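You operate a simulated robot arm through the tools that you are given. There is no shell and no other tool.

You are at the controls of a simulated robot arm. One attempt, no reset.

JOB
Lift disc W6 into the dark grey case with the suction cup.
Fine: its knob turns the hold on and off; put the cup back and close the case. Set down upright: suction cup.

Only the result counts: the job must be done as asked and must still hold three seconds after the hand-in. Knocking over, shifting, dropping, spilling or breaking anything else fails it.

ROBOT AND FRAMES
A 7-joint arm with a two-finger parallel gripper, fixed in place. Base frame: the origin is on the floor under the middle of its stand, x ahead of it, y to its left, z up; the work surface is at about z = 0.85. Readings come in m, rad, newtons and seconds.
With the tool pointing down near the work surface it reaches from about 0.44 to 0.92 m from the base axis. Its first joint turns from -2.007 to 2.007 rad. Payload 3.91 kg.
The tool frame sits at the grasp point between the pads (the TCP): z along the fingers, y along the line on which they close. The tips reach 0.03 m beyond it. The gripper opens to 0.11 m. The fingers are 0.02 m wide and 0.01 m thick; the gripper's body (0.048 by 0.112 m) begins 0.055 m behind the TCP.
Orientation is that of the tool frame in the base frame, as a unit quaternion [x, y, z, w]. With the fingers straight down and closing along the base's y, the tool's x points along the base's -x, its y along +y and its z along -z.

CONTROLS
- The arm moves only by the tool nudge_tool. Its argument "commands" is a list of rows, each a list of 7 numbers: the shift along the base's x, y, z in units of 50 mm (1.0 is 50 mm), then the turn, a rotation vector about the base's x, y, z in units of 5 degrees (1.0 is 5 degrees), then the gripper command, from -1 (shut) to 1 (fully open), values between in proportion. In form: [[tx, ty, tz, wx, wy, wz, fingers], ...]. A call has 1 to 20 rows; each row shifts and turns the commanded pose from where the row before left it. A call with a number of a shift or a turn outside -1 to 1 is refused whole. Rows are played at 5 a second. More than 0.05 m and 0.15 rad between two rows, or a gripper value outside its range, and nothing of the call is played. A pose out of reach is approached as far as the arm can. The call stops where the force on the tool passes 90 N (or 10 N more than at its start, if that is more) or the arm is blocked; 0.2 s more then pass. The fingers move at their own pace (about 0.153 m/s each) and stop on an object; they squeeze with about 23 N. The grip force told is the motor's: it shows also when the fingers shut on nothing. Time passes only in rows, and 0.2 s behind the last, so rows that do not move let the fingers close. It gives the time, the measured TCP pose, the force on the tool (base axes), the opening and the grip force at its end, in the units of the frame above (readings bear some noise), with the torque about the TCP (base axes, N m) and any sound that the robot's microphone picked up, and new pictures: "views" is both (left out), scene, wrist or none.
- Cameras (640 x 400 px; columns grow to the right, rows downward): "scene" is fixed at [0.4001, 0.6498, 1.4622]; the picture's right is [-0.95, -0.32, 0.00], its down [-0.16, 0.47, -0.87] and it looks along [0.28, -0.82, -0.49] (base axes); focal length 331 px, centre (320, 200). "wrist" rides on the gripper at [0.072, 0.017, -0.103] in the tool frame; the picture's right is [-0.23, 0.97, 0.00], its down [-0.76, -0.18, -0.62] and it looks along [-0.61, -0.14, 0.78] (tool axes); focal length 222 px, centre (320, 200). There is no depth. A picture from a camera that has moved, and an enlarged one, comes with that camera's place and axes in the base frame and with its lens.
- move_column(by): slides the trunk up (or, below 0, down) by that many m; the arm rides with it, the base frame stays. It gives what a move gives, with no picture.
- enlarge(camera, box): a new picture of the part [left, top, right, bottom] of that camera's present view, enlarged. The clock stands still meanwhile.
- close_job(): hands the job in; it is judged then, once.

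Nothing tells you positions but the pictures and the camera data. Unless the task says otherwise, let go and move clear before handing in.

The tools are called after "Emit:" by a JSON object that holds its "fn" and its "kwargs". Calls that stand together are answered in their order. nudge_tool: Moves the arm, as the interface text tells. Its arguments: {"type":"object","properties":{"commands":{"type":"array","items":{"type":"array","items":{"type":"number"}}},"views":{"type":"string","enum":["both","scene","wrist","none"]}},"required":["commands"]} The other tools are called the same way: move_column (by) moves the trunk up or down; enlarge (camera, box) takes an enlarged picture of a part of a camera's view; close_job () hands the job in.

At the start:

```text
clock: 0.0
ee_pos: [0.5206, 0.1904, 1.2248]
ee_rot: [0.0, 1.0, 0.0, 0.0]
wrist_force: [0.1, 0.0, 0.8]
ft_torque: [-0.04, -0.03, 0.02]
opening: 0.1101
grip_force: 0.1
trunk travel left (down, up): [-0.825, 0.165]
```

scene: 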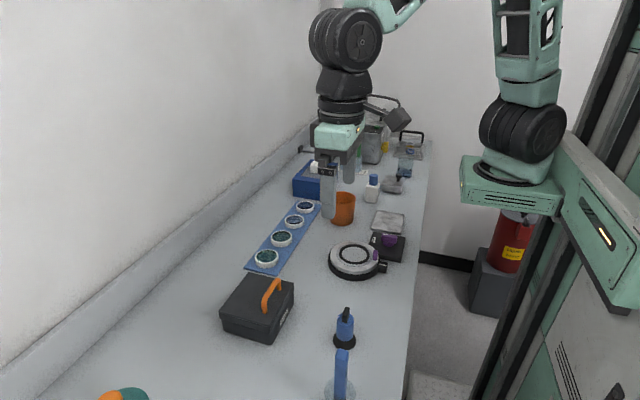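
wrist: 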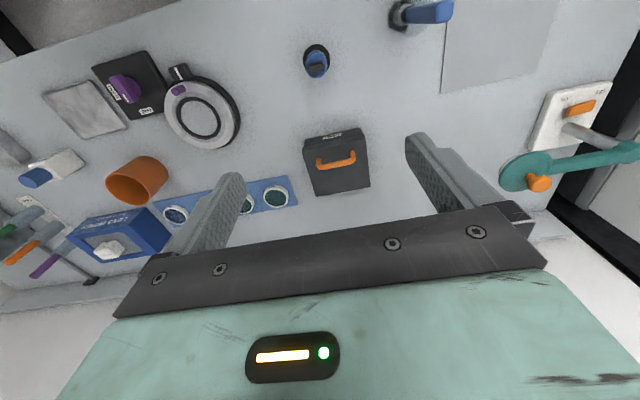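

I see a bench with a dark grey case (orange handle), a blue strip with four discs, and a blue-handled object that may be the suction cup, plus other items. First I'll enlarge the views to identify each of them.

Emit:
{"fn": "enlarge", "kwargs": {"camera": "scene", "box": [200, 180, 420, 320]}}

Emit:
{"fn": "enlarge", "kwargs": {"camera": "scene", "box": [200, 260, 420, 400]}}

Emit:
{"fn": "enlarge", "kwargs": {"camera": "scene", "box": [280, 80, 440, 220]}}

Emit:
{"fn": "enlarge", "kwargs": {"camera": "wrist", "box": [280, 0, 480, 200]}}

Emit:
{"fn": "enlarge", "kwargs": {"camera": "wrist", "box": [0, 40, 300, 290]}}

```text
2.86 times, centred on (310, 250) of scene
camera zoom: at [0.4001, 0.6498, 1.4622], right [-0.95, -0.32, 0.0], down [-0.16, 0.47, -0.87], along [0.28, -0.82, -0.49], focal length 947 px, centre (349, 57)
```

zoom: 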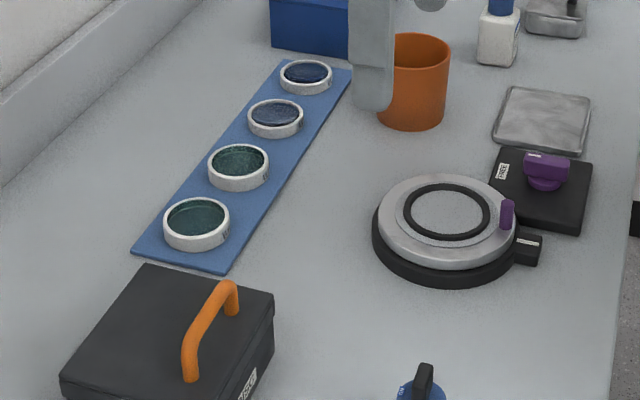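

```text
2.86 times, centred on (310, 330) of scene
camera zoom: at [0.4001, 0.6498, 1.4622], right [-0.95, -0.32, 0.0], down [-0.16, 0.47, -0.87], along [0.28, -0.82, -0.49], focal length 947 px, centre (349, -171)
```

zoom: 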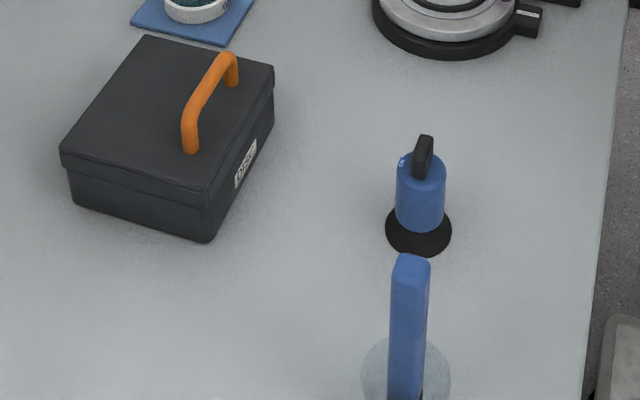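

```text
2.86 times, centred on (360, 150) of scene
camera zoom: at [0.4001, 0.6498, 1.4622], right [-0.95, -0.32, 0.0], down [-0.16, 0.47, -0.87], along [0.28, -0.82, -0.49], focal length 947 px, centre (206, 343)
```

zoom: 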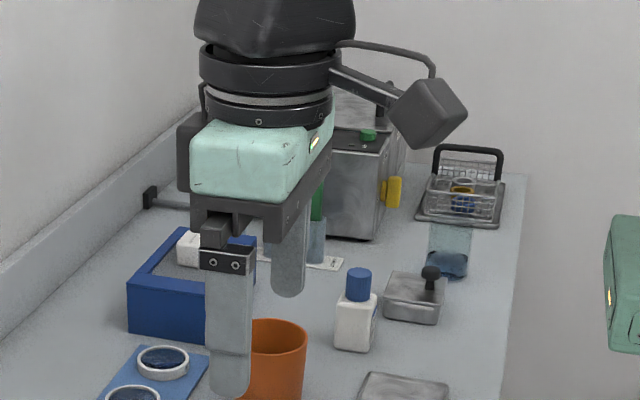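

```text
2.00 times, centred on (380, 100) of wrist
camera zoom: at [0.4489, 0.2087, 1.3266], right [0.23, 0.97, 0.0], down [0.76, -0.18, 0.62], along [0.61, -0.14, -0.78], focal length 444 px, centre (200, 400)
```

zoom: 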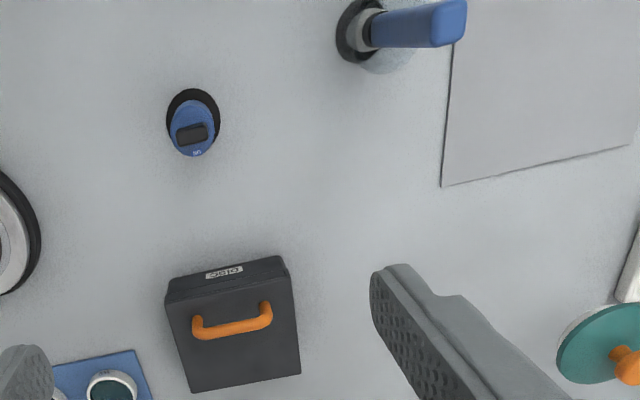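

```text
1.60 times, centred on (150, 165) of wrist
camera zoom: at [0.4489, 0.2087, 1.3266], right [0.23, 0.97, 0.0], down [0.76, -0.18, 0.62], along [0.61, -0.14, -0.78], focal length 355 px, centre (592, 256)
```

zoom: 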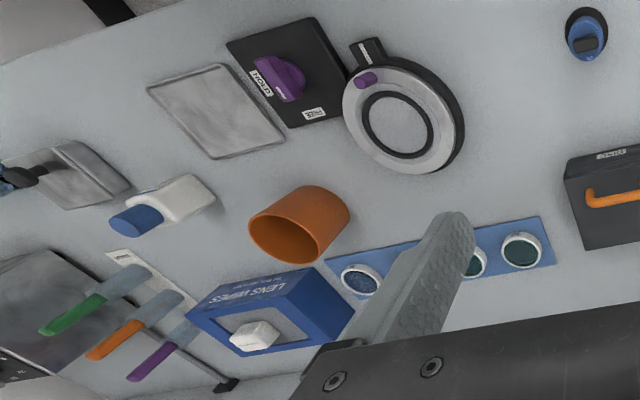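

The suction cup (blue body, black knob) stands near (0.497, 0.194). The case is at about x 0.645–0.763, y 0.12–0.25, and the four discs lie along x≈0.778. Next I'll move the wrist camera over the discs to read their labels.

Emit:
{"fn": "nudge_tool", "kwargs": {"commands": [[0.304, -0.8, -0.357, 0, 0, 0, 1], [0.304, -0.8, -0.357, 0, 0, 0, 1], [0.304, -0.8, -0.357, 0, 0, 0, 1], [0.304, -0.8, -0.357, 0, 0, 0, 1], [0.304, -0.8, -0.357, 0, 0, 0, 1], [0.304, -0.8, -0.357, 0, 0, 0, 1], [0.304, -0.8, -0.357, 0, 0, 0, 1], [0, 0, 0, 0, 0, 0, 1]]}}

```text
clock: 1.8
ee_pos: [0.6276, -0.09, 1.0975]
ee_rot: [0.0, 1.0, 0.0, 0.0]
wrist_force: [-0.4, -0.1, -0.2]
ft_torque: [0.03, -0.02, 0.02]
opening: 0.1104
grip_force: 0.1
trunk travel left (down, up): [-0.825, 0.165]
camera wrist: at [0.555, -0.0727, 1.2019], right [0.23, 0.97, 0.0], down [0.76, -0.18, 0.62], along [0.61, -0.14, -0.78], focal length 222 px, centre (320, 200)
```

scene: 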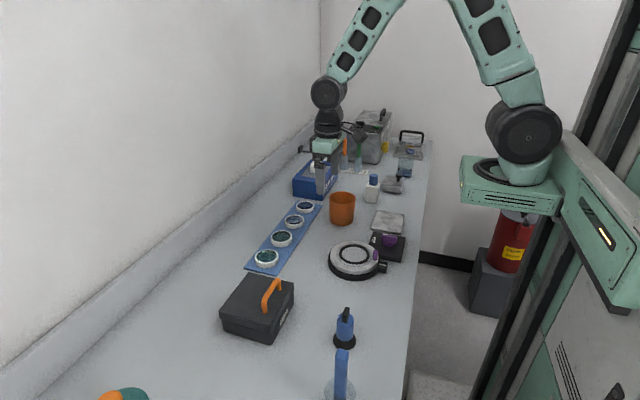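
wrist: 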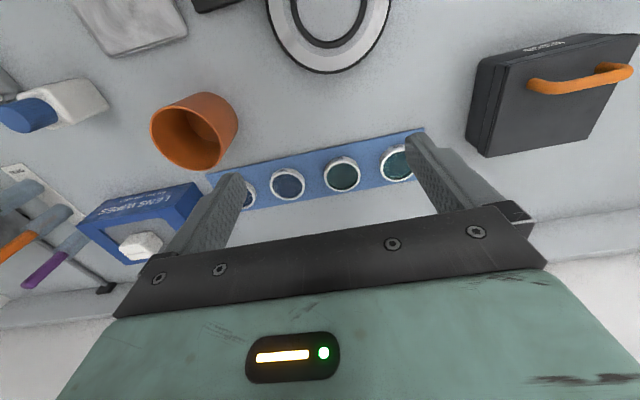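

Emit:
{"fn": "enlarge", "kwargs": {"camera": "wrist", "box": [230, 120, 430, 220]}}

Emit:
{"fn": "enlarge", "kwargs": {"camera": "scene", "box": [240, 195, 330, 275]}}

Emit:
{"fn": "enlarge", "kwargs": {"camera": "wrist", "box": [460, 20, 640, 160]}}

```text
3.20 times, centred on (330, 170) of wrist
camera zoom: at [0.555, -0.0727, 1.2019], right [0.23, 0.97, 0.0], down [0.76, -0.18, 0.62], along [0.61, -0.14, -0.78], focal length 711 px, centre (288, 296)
```

zoom: 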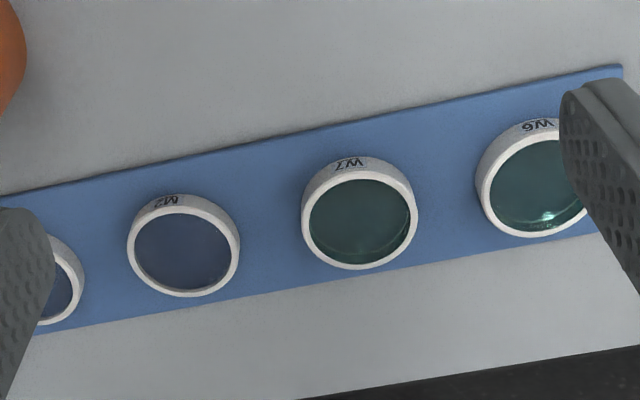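

```text
5.00 times, centred on (285, 235) of scene
camera zoom: at [0.4001, 0.6498, 1.4622], right [-0.95, -0.32, 0.0], down [-0.16, 0.47, -0.87], along [0.28, -0.82, -0.49], focal length 1657 px, centre (495, 25)
```

zoom: 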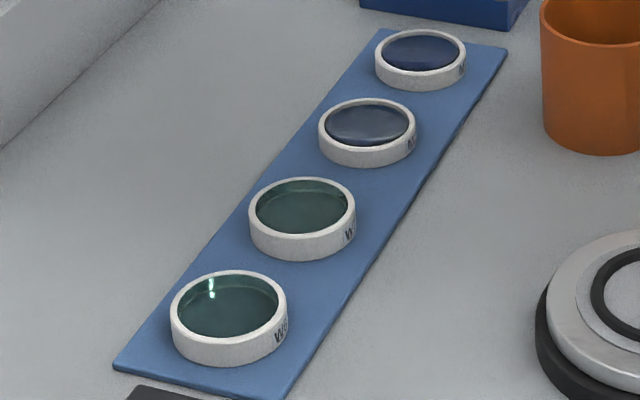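

```text
2.86 times, centred on (550, 90) of wrist
camera zoom: at [0.555, -0.0727, 1.2019], right [0.23, 0.97, 0.0], down [0.76, -0.18, 0.62], along [0.61, -0.14, -0.78], focal length 635 px, centre (-337, 514)
```

zoom: 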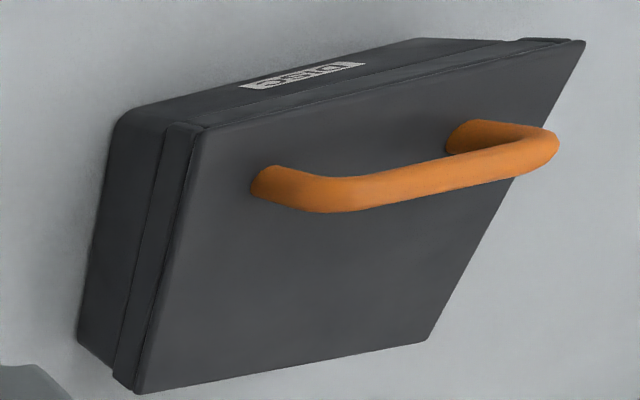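

W6 looks like the nearest disc, close to the case. I'll go closer to confirm the label and get its position more exactly.

Emit:
{"fn": "nudge_tool", "kwargs": {"commands": [[0.16, 0.65, -0.48, 0, 0, 0, 1], [0.16, 0.65, -0.48, 0, 0, 0, 1], [0.16, 0.65, -0.48, 0, 0, 0, 1], [0.16, 0.65, -0.48, 0, 0, 0, 1], [0, 0, 0, 0, 0, 0, 1]], "views": "wrist"}}

```text
clock: 3.0
ee_pos: [0.6618, 0.0415, 1.0027]
ee_rot: [0.0, 1.0, 0.0, 0.0]
wrist_force: [0.8, -0.7, 0.3]
ft_torque: [-0.01, 0.0, -0.01]
opening: 0.1103
grip_force: 0.1
trunk travel left (down, up): [-0.825, 0.165]
camera wrist: at [0.5888, 0.0593, 1.1051], right [0.23, 0.97, 0.0], down [0.76, -0.18, 0.62], along [0.61, -0.14, -0.78], focal length 222 px, centre (320, 200)
```

wrist: 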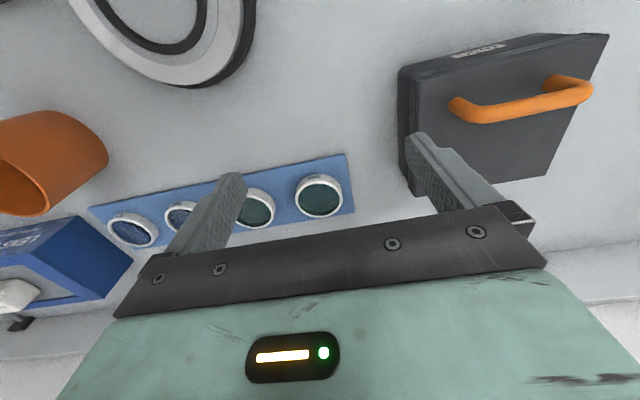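

Emit:
{"fn": "enlarge", "kwargs": {"camera": "wrist", "box": [280, 160, 360, 230]}}

Emit:
{"fn": "enlarge", "kwargs": {"camera": "wrist", "box": [390, 20, 620, 200]}}

```text
5.71 times, centred on (320, 195) of wrist
camera zoom: at [0.5888, 0.0593, 1.1051], right [0.23, 0.97, 0.0], down [0.76, -0.18, 0.62], along [0.61, -0.14, -0.78], focal length 1269 px, centre (320, 229)
```

zoom: 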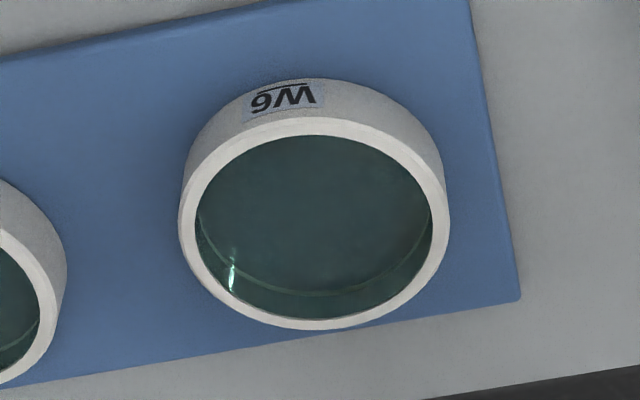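

```text
2.22 times, centred on (505, 110) of wrist
camera zoom: at [0.5888, 0.0593, 1.1051], right [0.23, 0.97, 0.0], down [0.76, -0.18, 0.62], along [0.61, -0.14, -0.78], focal length 494 px, centre (-91, 400)
```

zoom: 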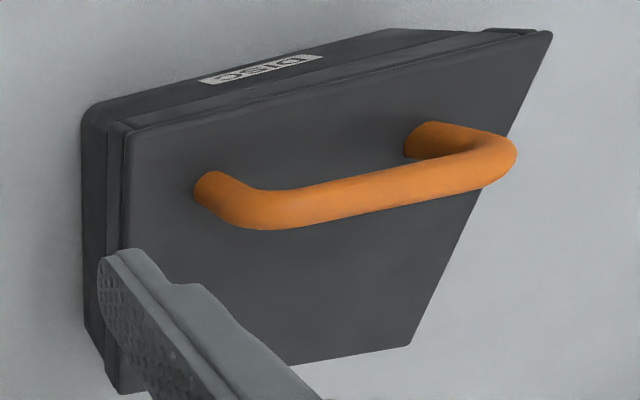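

Emit:
{"fn": "enlarge", "kwargs": {"camera": "scene", "box": [250, 243, 285, 275]}}

Emit:
{"fn": "enlarge", "kwargs": {"camera": "wrist", "box": [308, 165, 332, 180]}}

Emit:
{"fn": "enlarge", "kwargs": {"camera": "scene", "box": [325, 300, 365, 355]}}

```text
12.50 times, centred on (268, 259) of scene
camera zoom: at [0.4001, 0.6498, 1.4622], right [-0.95, -0.32, 0.0], down [-0.16, 0.47, -0.87], along [0.28, -0.82, -0.49], focal length 4142 px, centre (976, -538)
```

zoom: 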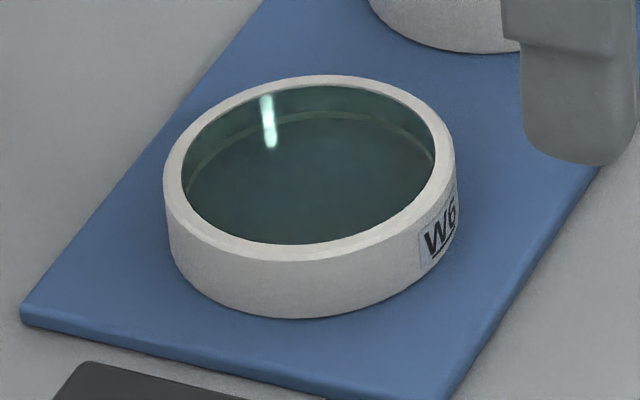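

```text
16.00 times, centred on (320, 172) of wrist
camera zoom: at [0.5888, 0.0593, 1.1051], right [0.23, 0.97, 0.0], down [0.76, -0.18, 0.62], along [0.61, -0.14, -0.78], focal length 3554 px, centre (320, 640)
```

zoom: 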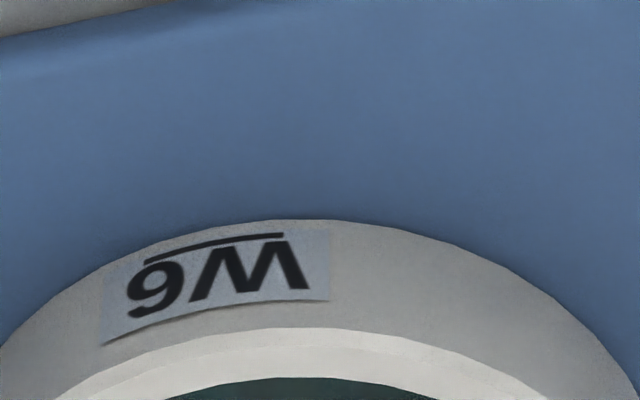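

```text
7.27 times, centred on (345, 328) of scene
camera zoom: at [0.4001, 0.6498, 1.4622], right [-0.95, -0.32, 0.0], down [-0.16, 0.47, -0.87], along [0.28, -0.82, -0.49], focal length 2410 px, centre (138, -727)
```

zoom: 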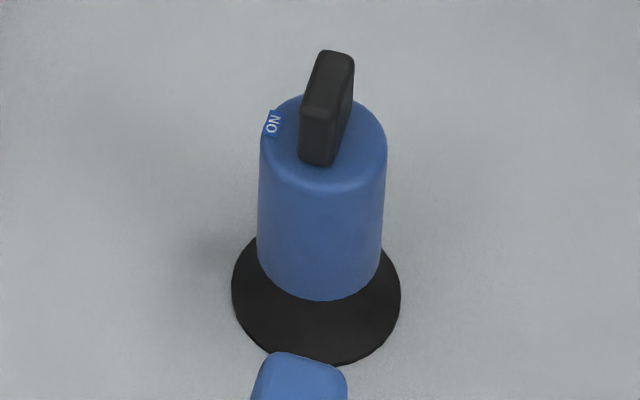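

W6 is confirmed as the disc nearest the case. The cup's knob bar lies along y, with an "ON" mark on the +x side of its body. Before opening the case I'll study it and the tall blue neighbour up close.

Emit:
{"fn": "enlarge", "kwargs": {"camera": "scene", "box": [212, 268, 302, 348]}}

Emit:
{"fn": "enlarge", "kwargs": {"camera": "scene", "box": [315, 340, 375, 400]}}

Emit:
{"fn": "enlarge", "kwargs": {"camera": "scene", "box": [335, 302, 355, 320]}}

```text
5.00 times, centred on (257, 308) of scene
camera zoom: at [0.4001, 0.6498, 1.4622], right [-0.95, -0.32, 0.0], down [-0.16, 0.47, -0.87], along [0.28, -0.82, -0.49], focal length 1657 px, centre (635, -340)
```

zoom: 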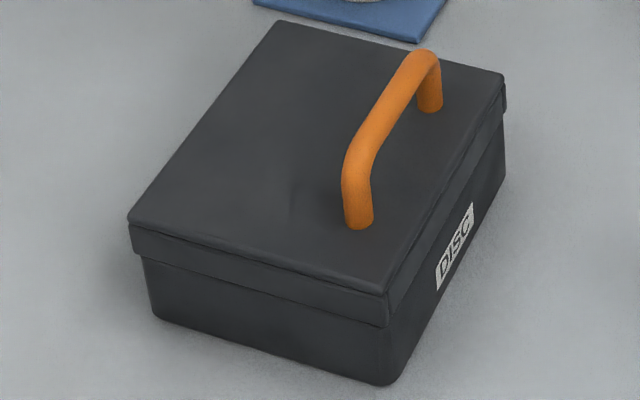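

```text
6.67 times, centred on (345, 370) of scene
camera zoom: at [0.4001, 0.6498, 1.4622], right [-0.95, -0.32, 0.0], down [-0.16, 0.47, -0.87], along [0.28, -0.82, -0.49], focal length 2209 px, centre (153, -933)
```

zoom: 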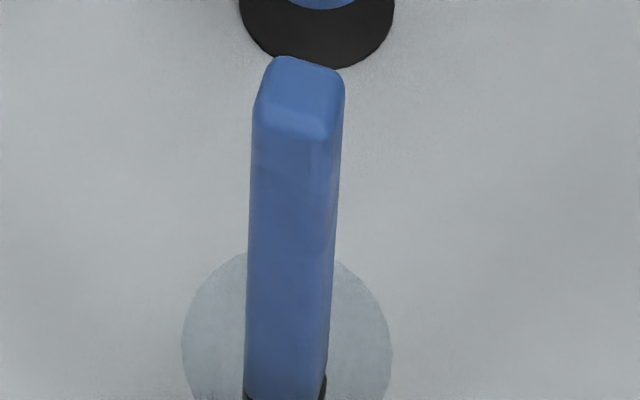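

```text
16.00 times, centred on (345, 311) of scene
camera zoom: at [0.4001, 0.6498, 1.4622], right [-0.95, -0.32, 0.0], down [-0.16, 0.47, -0.87], along [0.28, -0.82, -0.49], focal length 5301 px, centre (-80, -1576)
```

zoom: 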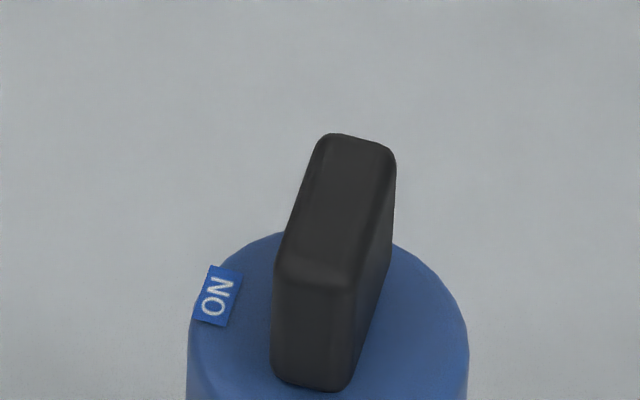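

The case is labelled DISC. Its lid spans about x 0.643–0.763 with the skirt at z 0.893–0.912, and the handle bar runs along y at x≈0.670, z≈0.942. I'll rise, turn the gripper 90° so it closes along x, and look down over the handle.

Emit:
{"fn": "nudge_tool", "kwargs": {"commands": [[0, 0, 0.8, 0, 0, 0, 1], [0, 0, 0.8, 0, 0, 1, 1], [0.01, 0.17, 0, 0, 0, 1, 1], [0.01, 0.17, 0, 0, 0, 1, 1], [0.01, 0.17, 0, 0, 0, 1, 1], [0.01, 0.17, 0, 0, 0, 1, 1], [0.01, 0.17, 0, 0, 0, 1, 1], [0.01, 0.17, 0, 0, 0, 1, 1], [0.01, 0.17, 0, 0, 0, 1, 1], [0.01, 0.17, 0, 0, 0, 1, 1], [0.01, 0.17, 0, 0, 0, 1, 1], [0.01, 0.17, 0, 0, 0, 1, 1], [0.01, 0.17, 0, 0, 0, 1, 1], [0.01, 0.17, 0, 0, 0, 1, 1], [0.01, 0.17, 0, 0, 0, 1, 1], [0.01, 0.17, 0, 0, 0, 1, 1], [0.01, 0.17, 0, 0, 0, 1, 1], [0.01, 0.17, 0, 0, 0, 1, 1], [0.01, 0.17, 0, 0, 0, 1, 1], [0, 0, 0, 0, 0, 0, 1]]}}

```text
clock: 7.2
ee_pos: [0.668, 0.1855, 1.082]
ee_rot: [0.707, -0.707, 0.001, 0.0]
wrist_force: [0.1, 0.3, 0.5]
ft_torque: [-0.03, 0.01, -0.01]
opening: 0.11
grip_force: 0.0
trunk travel left (down, up): [-0.825, 0.165]
camera wrist: at [0.6509, 0.1141, 1.1853], right [-0.97, 0.23, 0.0], down [0.18, 0.76, 0.62], along [0.14, 0.61, -0.78], focal length 222 px, centre (320, 200)
```

scene: 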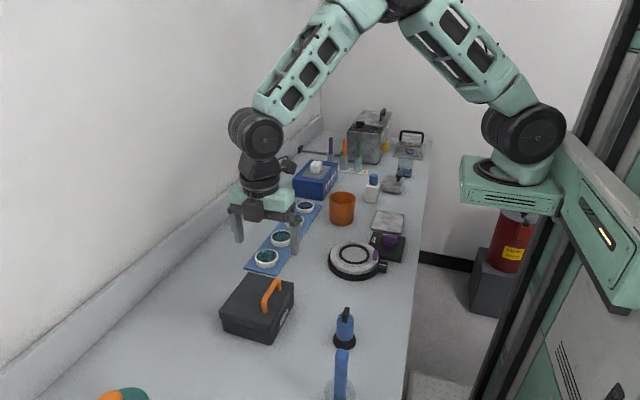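
wrist: 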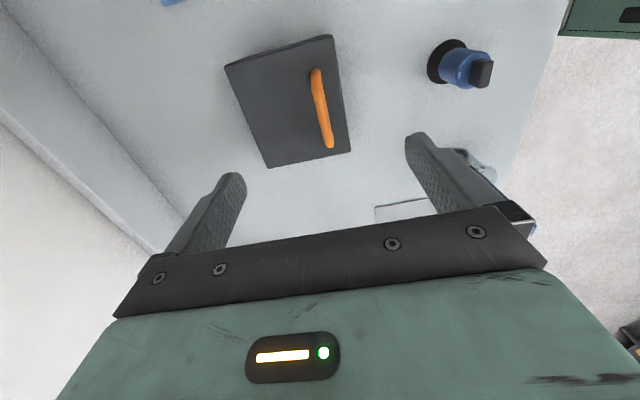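

Emit:
{"fn": "enlarge", "kwargs": {"camera": "wrist", "box": [220, 30, 360, 170]}}

Emit:
{"fn": "enlarge", "kwargs": {"camera": "wrist", "box": [410, 20, 510, 110]}}

Emit:
{"fn": "enlarge", "kwargs": {"camera": "scene", "box": [200, 160, 320, 350]}}

```text
2.86 times, centred on (290, 100) of wrist
camera zoom: at [0.6509, 0.1141, 1.1853], right [-0.97, 0.23, 0.0], down [0.18, 0.76, 0.62], along [0.14, 0.61, -0.78], focal length 635 px, centre (406, 486)
```

zoom: 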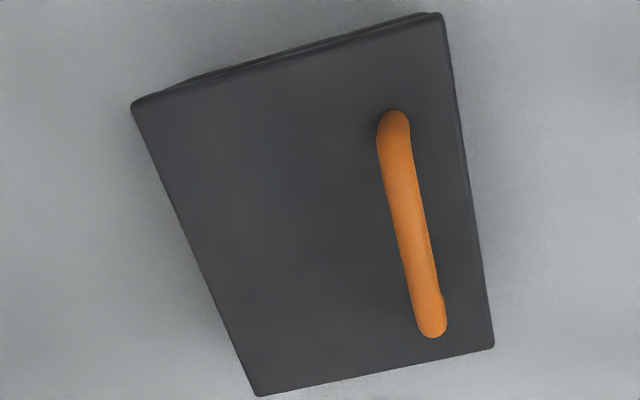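

```text
4.44 times, centred on (460, 65) of wrist
camera zoom: at [0.6509, 0.1141, 1.1853], right [-0.97, 0.23, 0.0], down [0.18, 0.76, 0.62], along [0.14, 0.61, -0.78], focal length 987 px, centre (-302, 800)
```

zoom: 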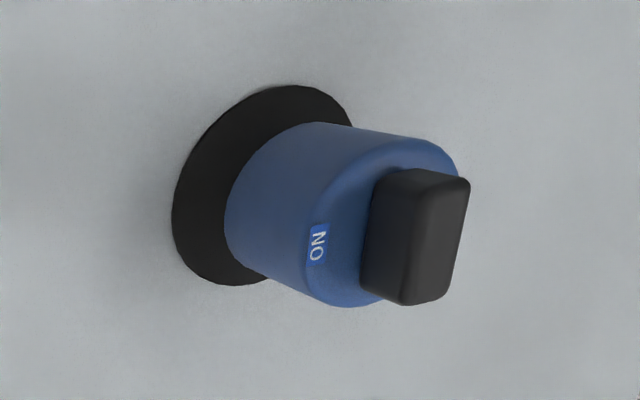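

```text
2.11 times, centred on (260, 255) of scene
camera zoom: at [0.4001, 0.6498, 1.4622], right [-0.95, -0.32, 0.0], down [-0.16, 0.47, -0.87], along [0.28, -0.82, -0.49], focal length 698 px, centre (446, 84)
```

zoom: 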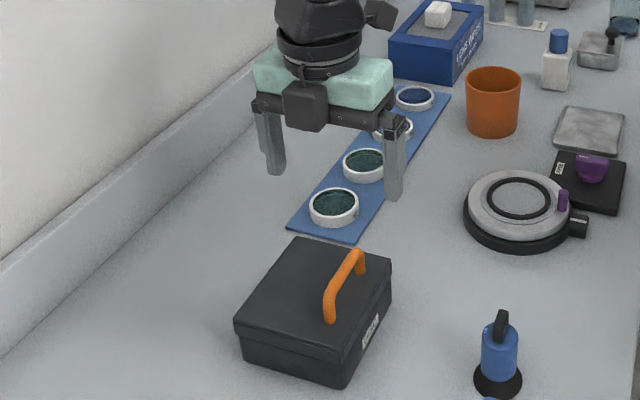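

The wrist is now turned 90°, and both cameras put the handle bar at x ≈ 0.664–0.670, y ≈ 0.186. I'll go down around the bar with the fingers half open and check the centring before closing.

Emit:
{"fn": "nudge_tool", "kwargs": {"commands": [[0, 0, -0.6, 0, 0, 0, 0], [0, 0, -0.6, 0, 0, 0, -0.1], [0, 0, -0.6, 0, 0, 0, -0.1], [0, 0, -0.5, 0, 0, 0, -0.1], [0, 0, 0, 0, 0, 0, -0.1]]}}

Emit:
{"fn": "enlarge", "kwargs": {"camera": "wrist", "box": [200, 60, 460, 260]}}

Emit:
{"fn": "enlarge", "kwargs": {"camera": "scene", "box": [215, 225, 315, 325]}}

```text
clock: 8.4
ee_pos: [0.6682, 0.1854, 0.9687]
ee_rot: [-0.707, 0.708, 0.0, -0.001]
wrist_force: [-0.4, -0.7, 0.1]
ft_torque: [0.01, -0.01, 0.02]
opening: 0.0494
grip_force: 0.1
trunk travel left (down, up): [-0.825, 0.165]
camera wrist: at [0.6508, 0.114, 1.0713], right [-0.97, 0.23, 0.0], down [0.18, 0.76, 0.62], along [0.14, 0.61, -0.78], focal length 222 px, centre (320, 200)
```

scene: 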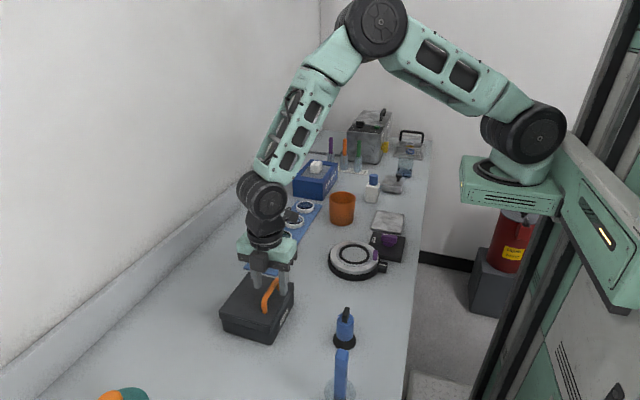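
wrist: 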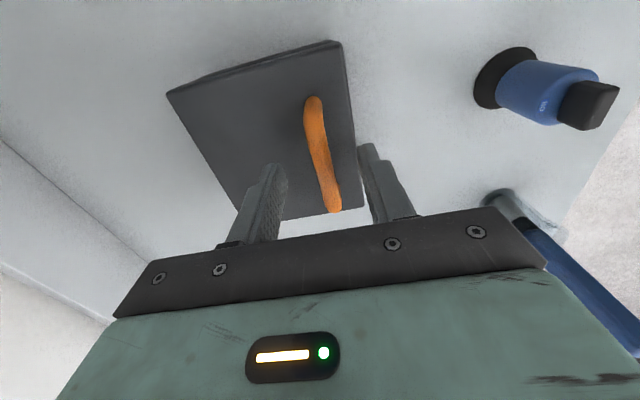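

```text
2.00 times, centred on (330, 160) of wrist
camera zoom: at [0.6508, 0.114, 1.0713], right [-0.97, 0.23, 0.0], down [0.18, 0.76, 0.62], along [0.14, 0.61, -0.78], focal length 444 px, centre (300, 280)
```

zoom: 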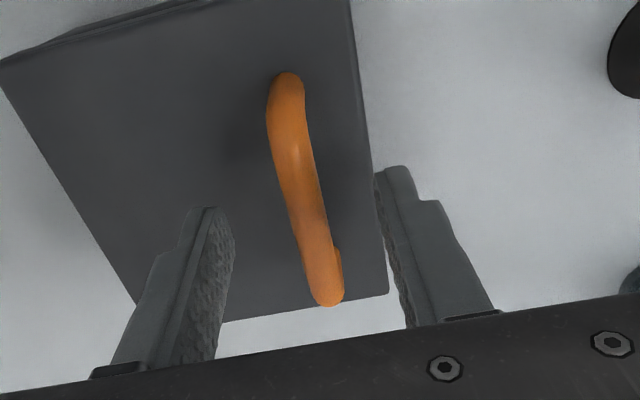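

```text
4.00 times, centred on (265, 275) of scene
camera zoom: at [0.4001, 0.6498, 1.4622], right [-0.95, -0.32, 0.0], down [-0.16, 0.47, -0.87], along [0.28, -0.82, -0.49], focal length 1325 px, centre (540, -100)
```

zoom: 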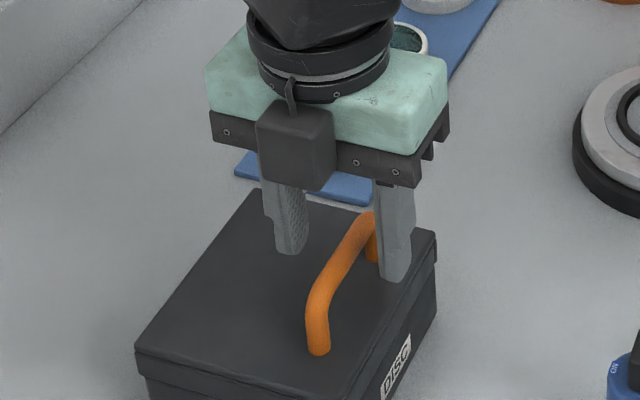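

The bar is centred between the fingers. I'll lower a little and close on the handle.

Emit:
{"fn": "nudge_tool", "kwargs": {"commands": [[0, 0, -0.25, 0, 0, 0, -0.5], [0, 0, 0, 0, 0, 0, -0.5], [0, 0, 0, 0, 0, 0, -1], [0, 0, 0, 0, 0, 0, -1], [0, 0, 0, 0, 0, 0, -1]]}}

Emit:
{"fn": "enlarge", "kwargs": {"camera": "wrist", "box": [200, 60, 460, 260]}}

Emit:
{"fn": "enlarge", "kwargs": {"camera": "scene", "box": [215, 225, 315, 325]}}

```text
clock: 9.6
ee_pos: [0.6655, 0.1861, 0.9568]
ee_rot: [0.707, -0.707, 0.0, 0.001]
wrist_force: [-18.9, -1.4, 7.9]
ft_torque: [-0.67, 0.36, -0.05]
opening: 0.0112
grip_force: 44.9
trunk travel left (down, up): [-0.825, 0.165]
camera wrist: at [0.649, 0.1141, 1.0597], right [-0.97, 0.23, 0.0], down [0.18, 0.76, 0.62], along [0.14, 0.61, -0.78], focal length 222 px, centre (320, 200)
```

scene: 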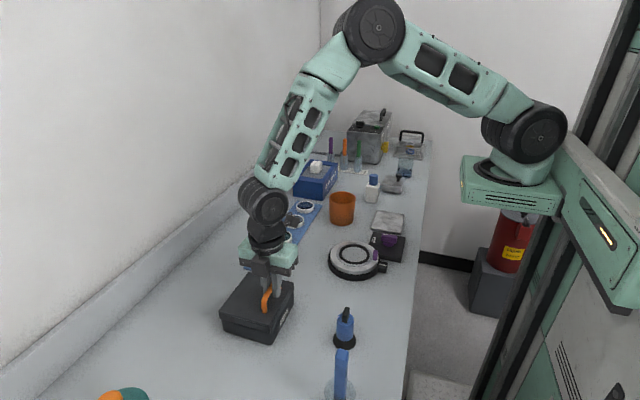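
wrist: 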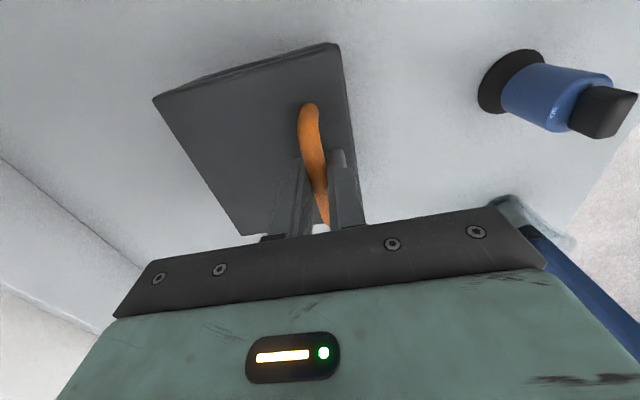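

```text
2.00 times, centred on (330, 160) of wrist
camera zoom: at [0.649, 0.1141, 1.0597], right [-0.97, 0.23, 0.0], down [0.18, 0.76, 0.62], along [0.14, 0.61, -0.78], focal length 444 px, centre (300, 280)
```

zoom: 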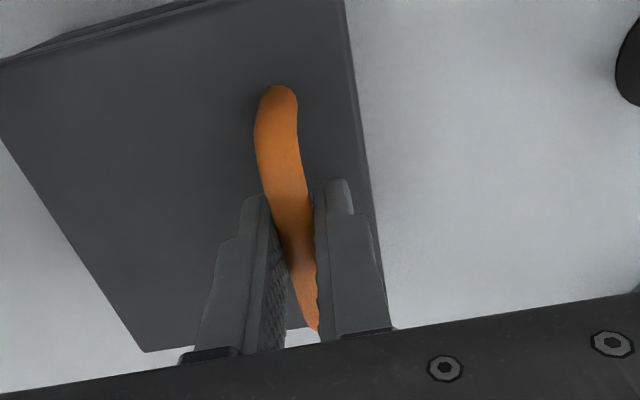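

```text
4.00 times, centred on (265, 275) of scene
camera zoom: at [0.4001, 0.6498, 1.4622], right [-0.95, -0.32, 0.0], down [-0.16, 0.47, -0.87], along [0.28, -0.82, -0.49], focal length 1325 px, centre (540, -100)
```

zoom: 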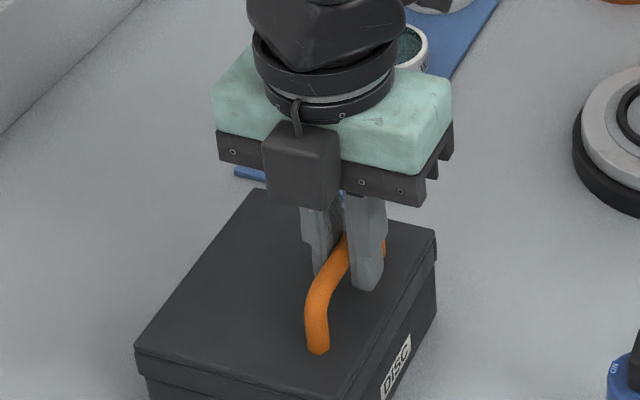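

I have the handle, and the arm gave way about 2 mm in x. I'll relieve that and lift a few millimetres to learn whether the lid is hinged at the back.

Emit:
{"fn": "nudge_tool", "kwargs": {"commands": [[-0.04, 0, 0, 0, 0, 0, -1], [0.02, 0, 0.06, 0, 0, 0, -1], [0.03, 0, 0.06, 0, 0, 0, -1], [0, 0, 0, 0, 0, 0, -1]], "views": "scene"}}

Emit:
{"fn": "enlarge", "kwargs": {"camera": "scene", "box": [210, 260, 310, 350]}}

```text
clock: 10.6
ee_pos: [0.6706, 0.1859, 0.9629]
ee_rot: [0.707, -0.707, 0.001, -0.001]
wrist_force: [-7.2, 1.0, 3.6]
ft_torque: [0.25, 0.08, -0.05]
opening: 0.0111
grip_force: 44.4
trunk travel left (down, up): [-0.825, 0.165]
```

scene: 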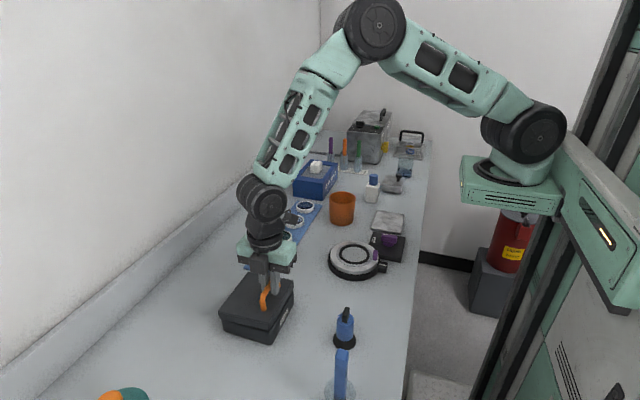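

```text
4.44 times, centred on (260, 305) of scene
camera zoom: at [0.4001, 0.6498, 1.4622], right [-0.95, -0.32, 0.0], down [-0.16, 0.47, -0.87], along [0.28, -0.82, -0.49], focal length 1473 px, centre (587, -267)
```

zoom: 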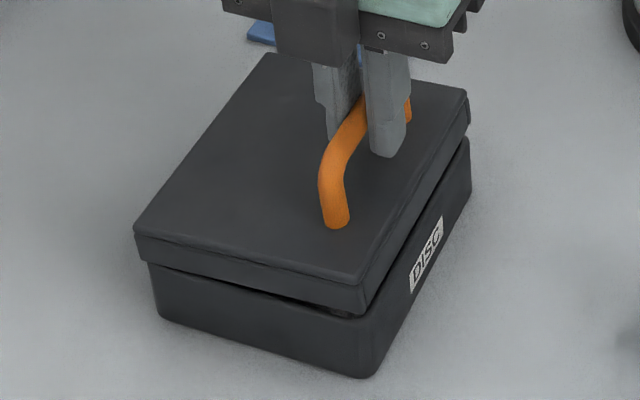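

The lid is hinged at the back: the front has lifted and the rear edge has stayed put. I'll take another reading to fit the arc.

Emit:
{"fn": "nudge_tool", "kwargs": {"commands": [[0, 0, 0, 0, 0, 0, -1]], "views": "none"}}

Emit:
{"fn": "nudge_tool", "kwargs": {"commands": [[0.06, 0, 0.1, 0, 0, 0, -1], [0.06, 0, 0.1, 0, 0, 0, -1], [0, 0, 0, 0, 0, 0, -1]], "views": "scene"}}

Emit:
{"fn": "enlarge", "kwargs": {"camera": "scene", "box": [210, 260, 310, 350]}}

```text
clock: 11.0
ee_pos: [0.6687, 0.1857, 0.9624]
ee_rot: [0.708, -0.707, 0.0, 0.0]
wrist_force: [-4.5, 2.2, 2.9]
ft_torque: [0.26, -0.05, -0.05]
opening: 0.0113
grip_force: 45.0
trunk travel left (down, up): [-0.825, 0.165]
```

```text
clock: 11.8
ee_pos: [0.6748, 0.1862, 0.9716]
ee_rot: [0.708, -0.707, 0.0, -0.001]
wrist_force: [6.4, 4.0, -7.2]
ft_torque: [0.01, 0.0, -0.11]
opening: 0.0113
grip_force: 44.7
trunk travel left (down, up): [-0.825, 0.165]
```

scene: 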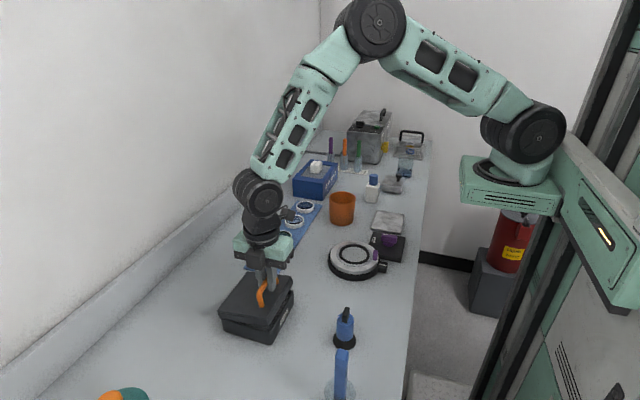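

```text
4.44 times, centred on (260, 305) of scene
camera zoom: at [0.4001, 0.6498, 1.4622], right [-0.95, -0.32, 0.0], down [-0.16, 0.47, -0.87], along [0.28, -0.82, -0.49], focal length 1473 px, centre (587, -267)
```

zoom: 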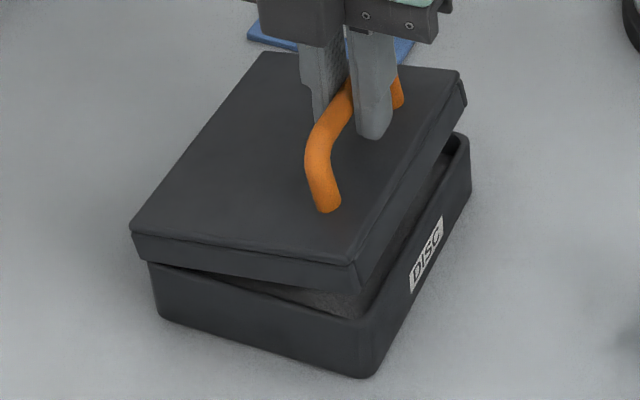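

The readings fit a hinge near x=0.763, z=0.893. I'll follow that arc up to about 45° and check.

Emit:
{"fn": "nudge_tool", "kwargs": {"commands": [[0.152, 0, 0.15, 0, 0, 0, -1], [0.132, 0, 0.136, 0, 0, 0, -1], [0.144, 0, 0.124, 0, 0, 0, -1], [0.156, 0, 0.112, 0, 0, 0, -1], [0.162, 0, 0.098, 0, 0, 0, -1], [0.172, 0, 0.082, 0, 0, 0, -1], [0.178, 0, 0.068, 0, 0, 0, -1], [0, 0, 0, 0, 0, 0, -1]]}}

Emit:
{"fn": "enlarge", "kwargs": {"camera": "scene", "box": [200, 230, 320, 350]}}

```text
clock: 13.6
ee_pos: [0.7301, 0.1861, 1.0111]
ee_rot: [-0.706, 0.708, -0.001, 0.001]
wrist_force: [-1.0, 2.3, 2.9]
ft_torque: [-0.16, 0.04, -0.52]
opening: 0.011
grip_force: 45.1
trunk travel left (down, up): [-0.825, 0.165]
camera wrist: at [0.7134, 0.1139, 1.1135], right [-0.97, 0.23, 0.0], down [0.18, 0.76, 0.62], along [0.14, 0.61, -0.78], focal length 222 px, centre (320, 200)
```

scene: 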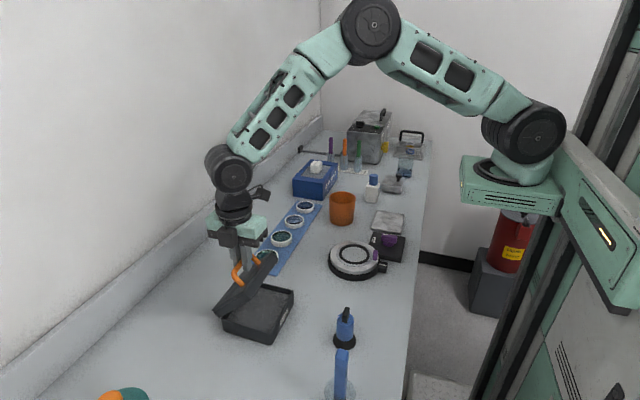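
wrist: 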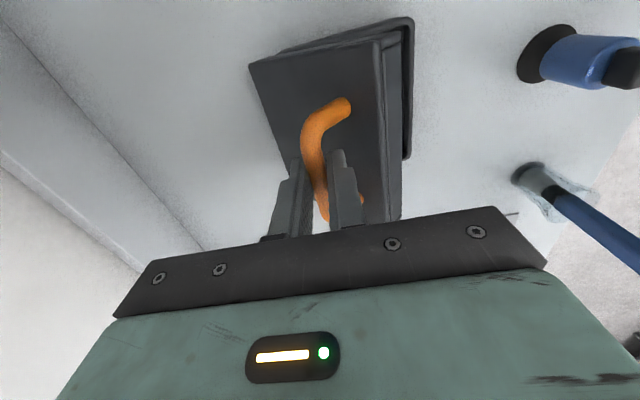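

```text
3.33 times, centred on (260, 290) of scene
camera zoom: at [0.4001, 0.6498, 1.4622], right [-0.95, -0.32, 0.0], down [-0.16, 0.47, -0.87], along [0.28, -0.82, -0.49], focal length 1104 px, centre (520, -100)
```

zoom: 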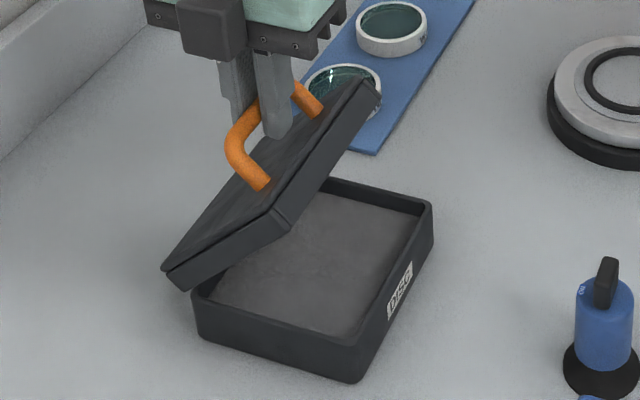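

The lid follows cleanly and the forces are low. I'll carry on to about 90°.

Emit:
{"fn": "nudge_tool", "kwargs": {"commands": [[0.182, 0, 0.052, 0, 0, 0, -1], [0.188, 0, 0.036, 0, 0, 0, -1], [0.188, 0, 0.018, 0, 0, 0, -1], [0.19, 0, 0.004, 0, 0, 0, -1], [0.19, 0, -0.014, 0, 0, 0, -1], [0.188, 0, -0.032, 0, 0, 0, -1], [0.184, 0, -0.046, 0, 0, 0, -1], [0.18, 0, -0.062, 0, 0, 0, -1], [0.174, 0, -0.078, 0, 0, 0, -1], [0, 0, 0, 0, 0, 0, -1]]}}

Emit:
{"fn": "enlarge", "kwargs": {"camera": "scene", "box": [200, 230, 320, 350]}}

```text
clock: 15.8
ee_pos: [0.8131, 0.185, 1.0053]
ee_rot: [-0.707, 0.708, 0.0, 0.001]
wrist_force: [0.8, 10.2, 0.7]
ft_torque: [0.08, -0.03, -0.72]
opening: 0.0114
grip_force: 44.7
trunk travel left (down, up): [-0.825, 0.165]
camera wrist: at [0.7961, 0.1134, 1.1072], right [-0.97, 0.23, 0.0], down [0.18, 0.76, 0.62], along [0.14, 0.61, -0.78], focal length 222 px, centre (320, 200)
```

scene: 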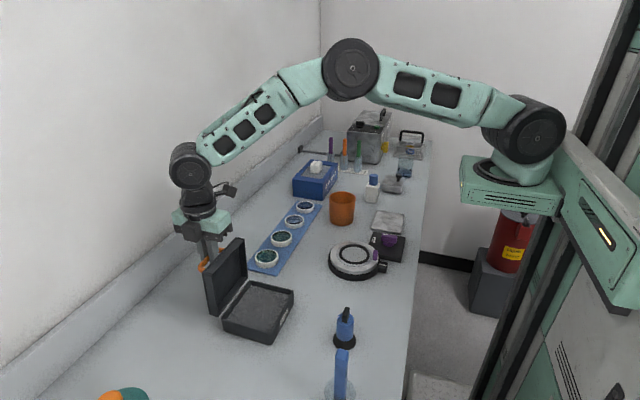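
wrist: 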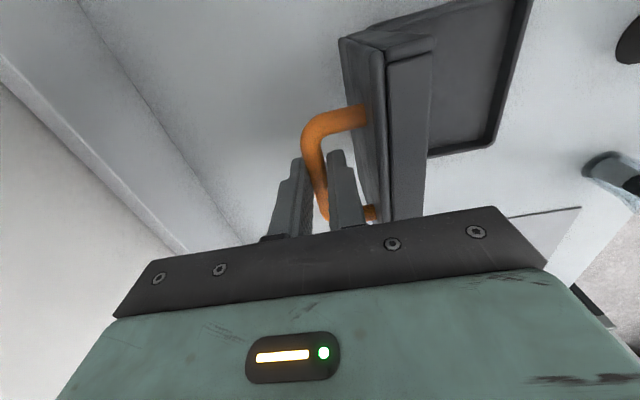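

```text
3.33 times, centred on (260, 290) of scene
camera zoom: at [0.4001, 0.6498, 1.4622], right [-0.95, -0.32, 0.0], down [-0.16, 0.47, -0.87], along [0.28, -0.82, -0.49], focal length 1104 px, centre (520, -100)
```

zoom: 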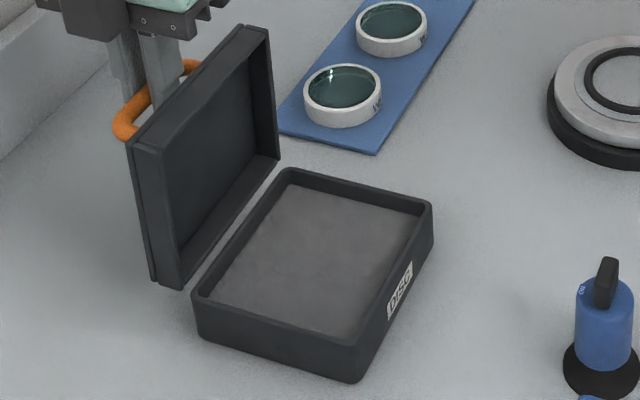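

The lid stands at about 90° and the case hasn't moved. I'll take it to about 105° in steps, watching for the hinge stop.

Emit:
{"fn": "nudge_tool", "kwargs": {"commands": [[0.166, 0, -0.094, 0, 0, 0, -1], [0.156, 0, -0.106, 0, 0, 0, -1], [0, 0, 0, 0, 0, 0, -1]], "views": "none"}}

Emit:
{"fn": "nudge_tool", "kwargs": {"commands": [[0.148, 0, -0.12, 0, 0, 0, -1], [0, 0, 0, 0, 0, 0, -1]], "views": "both"}}

Emit:
{"fn": "enlarge", "kwargs": {"camera": "scene", "box": [190, 220, 310, 350]}}

```text
clock: 16.6
ee_pos: [0.829, 0.1863, 0.9943]
ee_rot: [0.707, -0.707, 0.0, 0.0]
wrist_force: [2.3, 10.5, 2.2]
ft_torque: [0.08, -0.01, -0.72]
opening: 0.0111
grip_force: 45.2
trunk travel left (down, up): [-0.825, 0.165]
```

```text
clock: 17.2
ee_pos: [0.8365, 0.1853, 0.988]
ee_rot: [-0.707, 0.707, -0.001, 0.001]
wrist_force: [4.0, 9.7, 4.2]
ft_torque: [-0.14, -0.07, -0.73]
opening: 0.0115
grip_force: 44.7
trunk travel left (down, up): [-0.825, 0.165]
camera wrist: at [0.8194, 0.1134, 1.09], right [-0.97, 0.23, 0.0], down [0.18, 0.76, 0.62], along [0.14, 0.61, -0.78], focal length 222 px, centre (320, 200)
```

scene: 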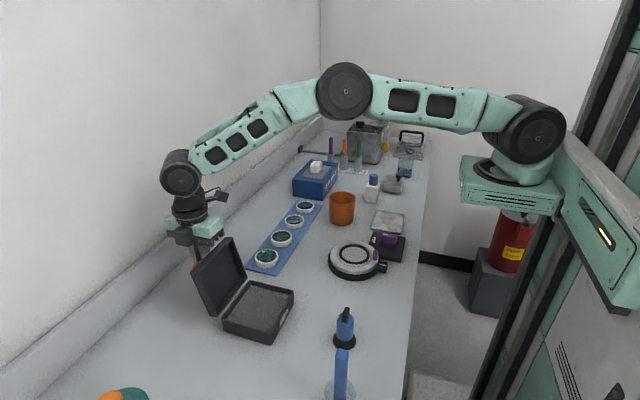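
wrist: 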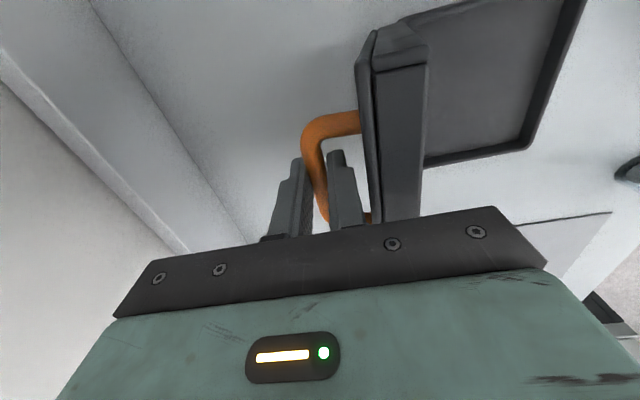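

```text
3.08 times, centred on (250, 285) of scene
camera zoom: at [0.4001, 0.6498, 1.4622], right [-0.95, -0.32, 0.0], down [-0.16, 0.47, -0.87], along [0.28, -0.82, -0.49], focal length 1020 px, centre (535, -62)
```

zoom: 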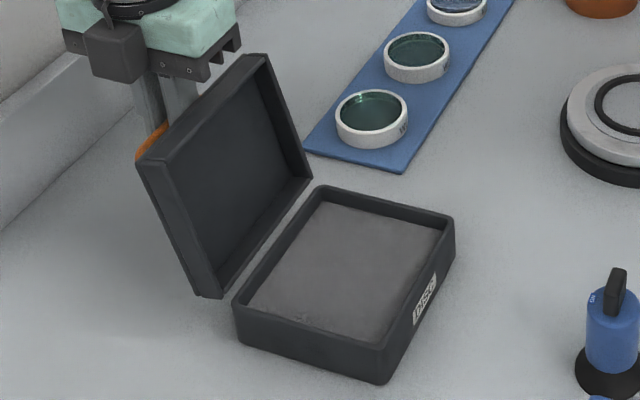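

Emit:
{"fn": "nudge_tool", "kwargs": {"commands": [[0.136, 0, -0.132, 0, 0, 0, -1], [0, 0, 0, 0, 0, 0, -1]], "views": "scene"}}

Emit:
{"fn": "enlarge", "kwargs": {"camera": "scene", "box": [190, 220, 310, 350]}}

```text
clock: 17.8
ee_pos: [0.8408, 0.1846, 0.9832]
ee_rot: [0.707, -0.707, 0.0, 0.001]
wrist_force: [-21.8, -1.2, 25.4]
ft_torque: [-0.82, 0.44, -0.76]
opening: 0.0113
grip_force: 44.7
trunk travel left (down, up): [-0.825, 0.165]
```

scene: 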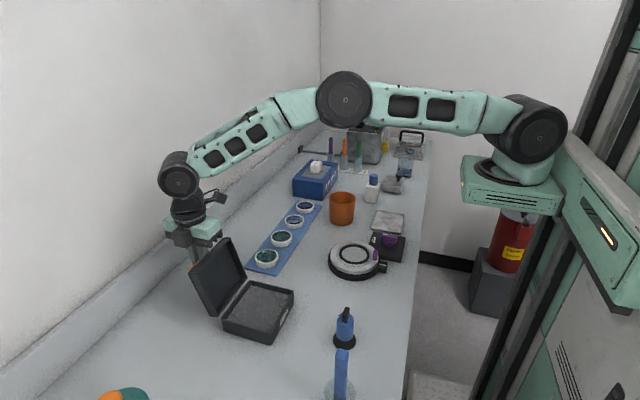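

```text
3.08 times, centred on (250, 285) of scene
camera zoom: at [0.4001, 0.6498, 1.4622], right [-0.95, -0.32, 0.0], down [-0.16, 0.47, -0.87], along [0.28, -0.82, -0.49], focal length 1020 px, centre (535, -62)
```

zoom: 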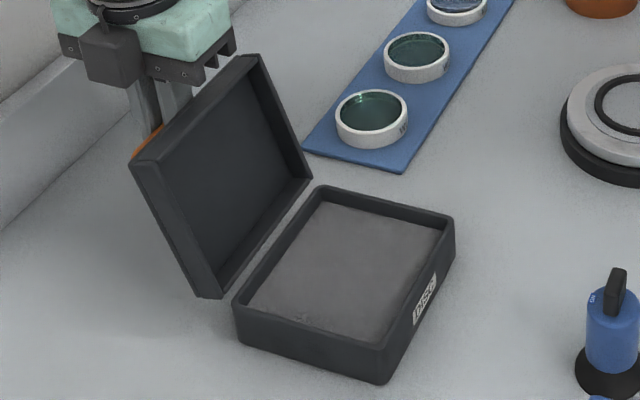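

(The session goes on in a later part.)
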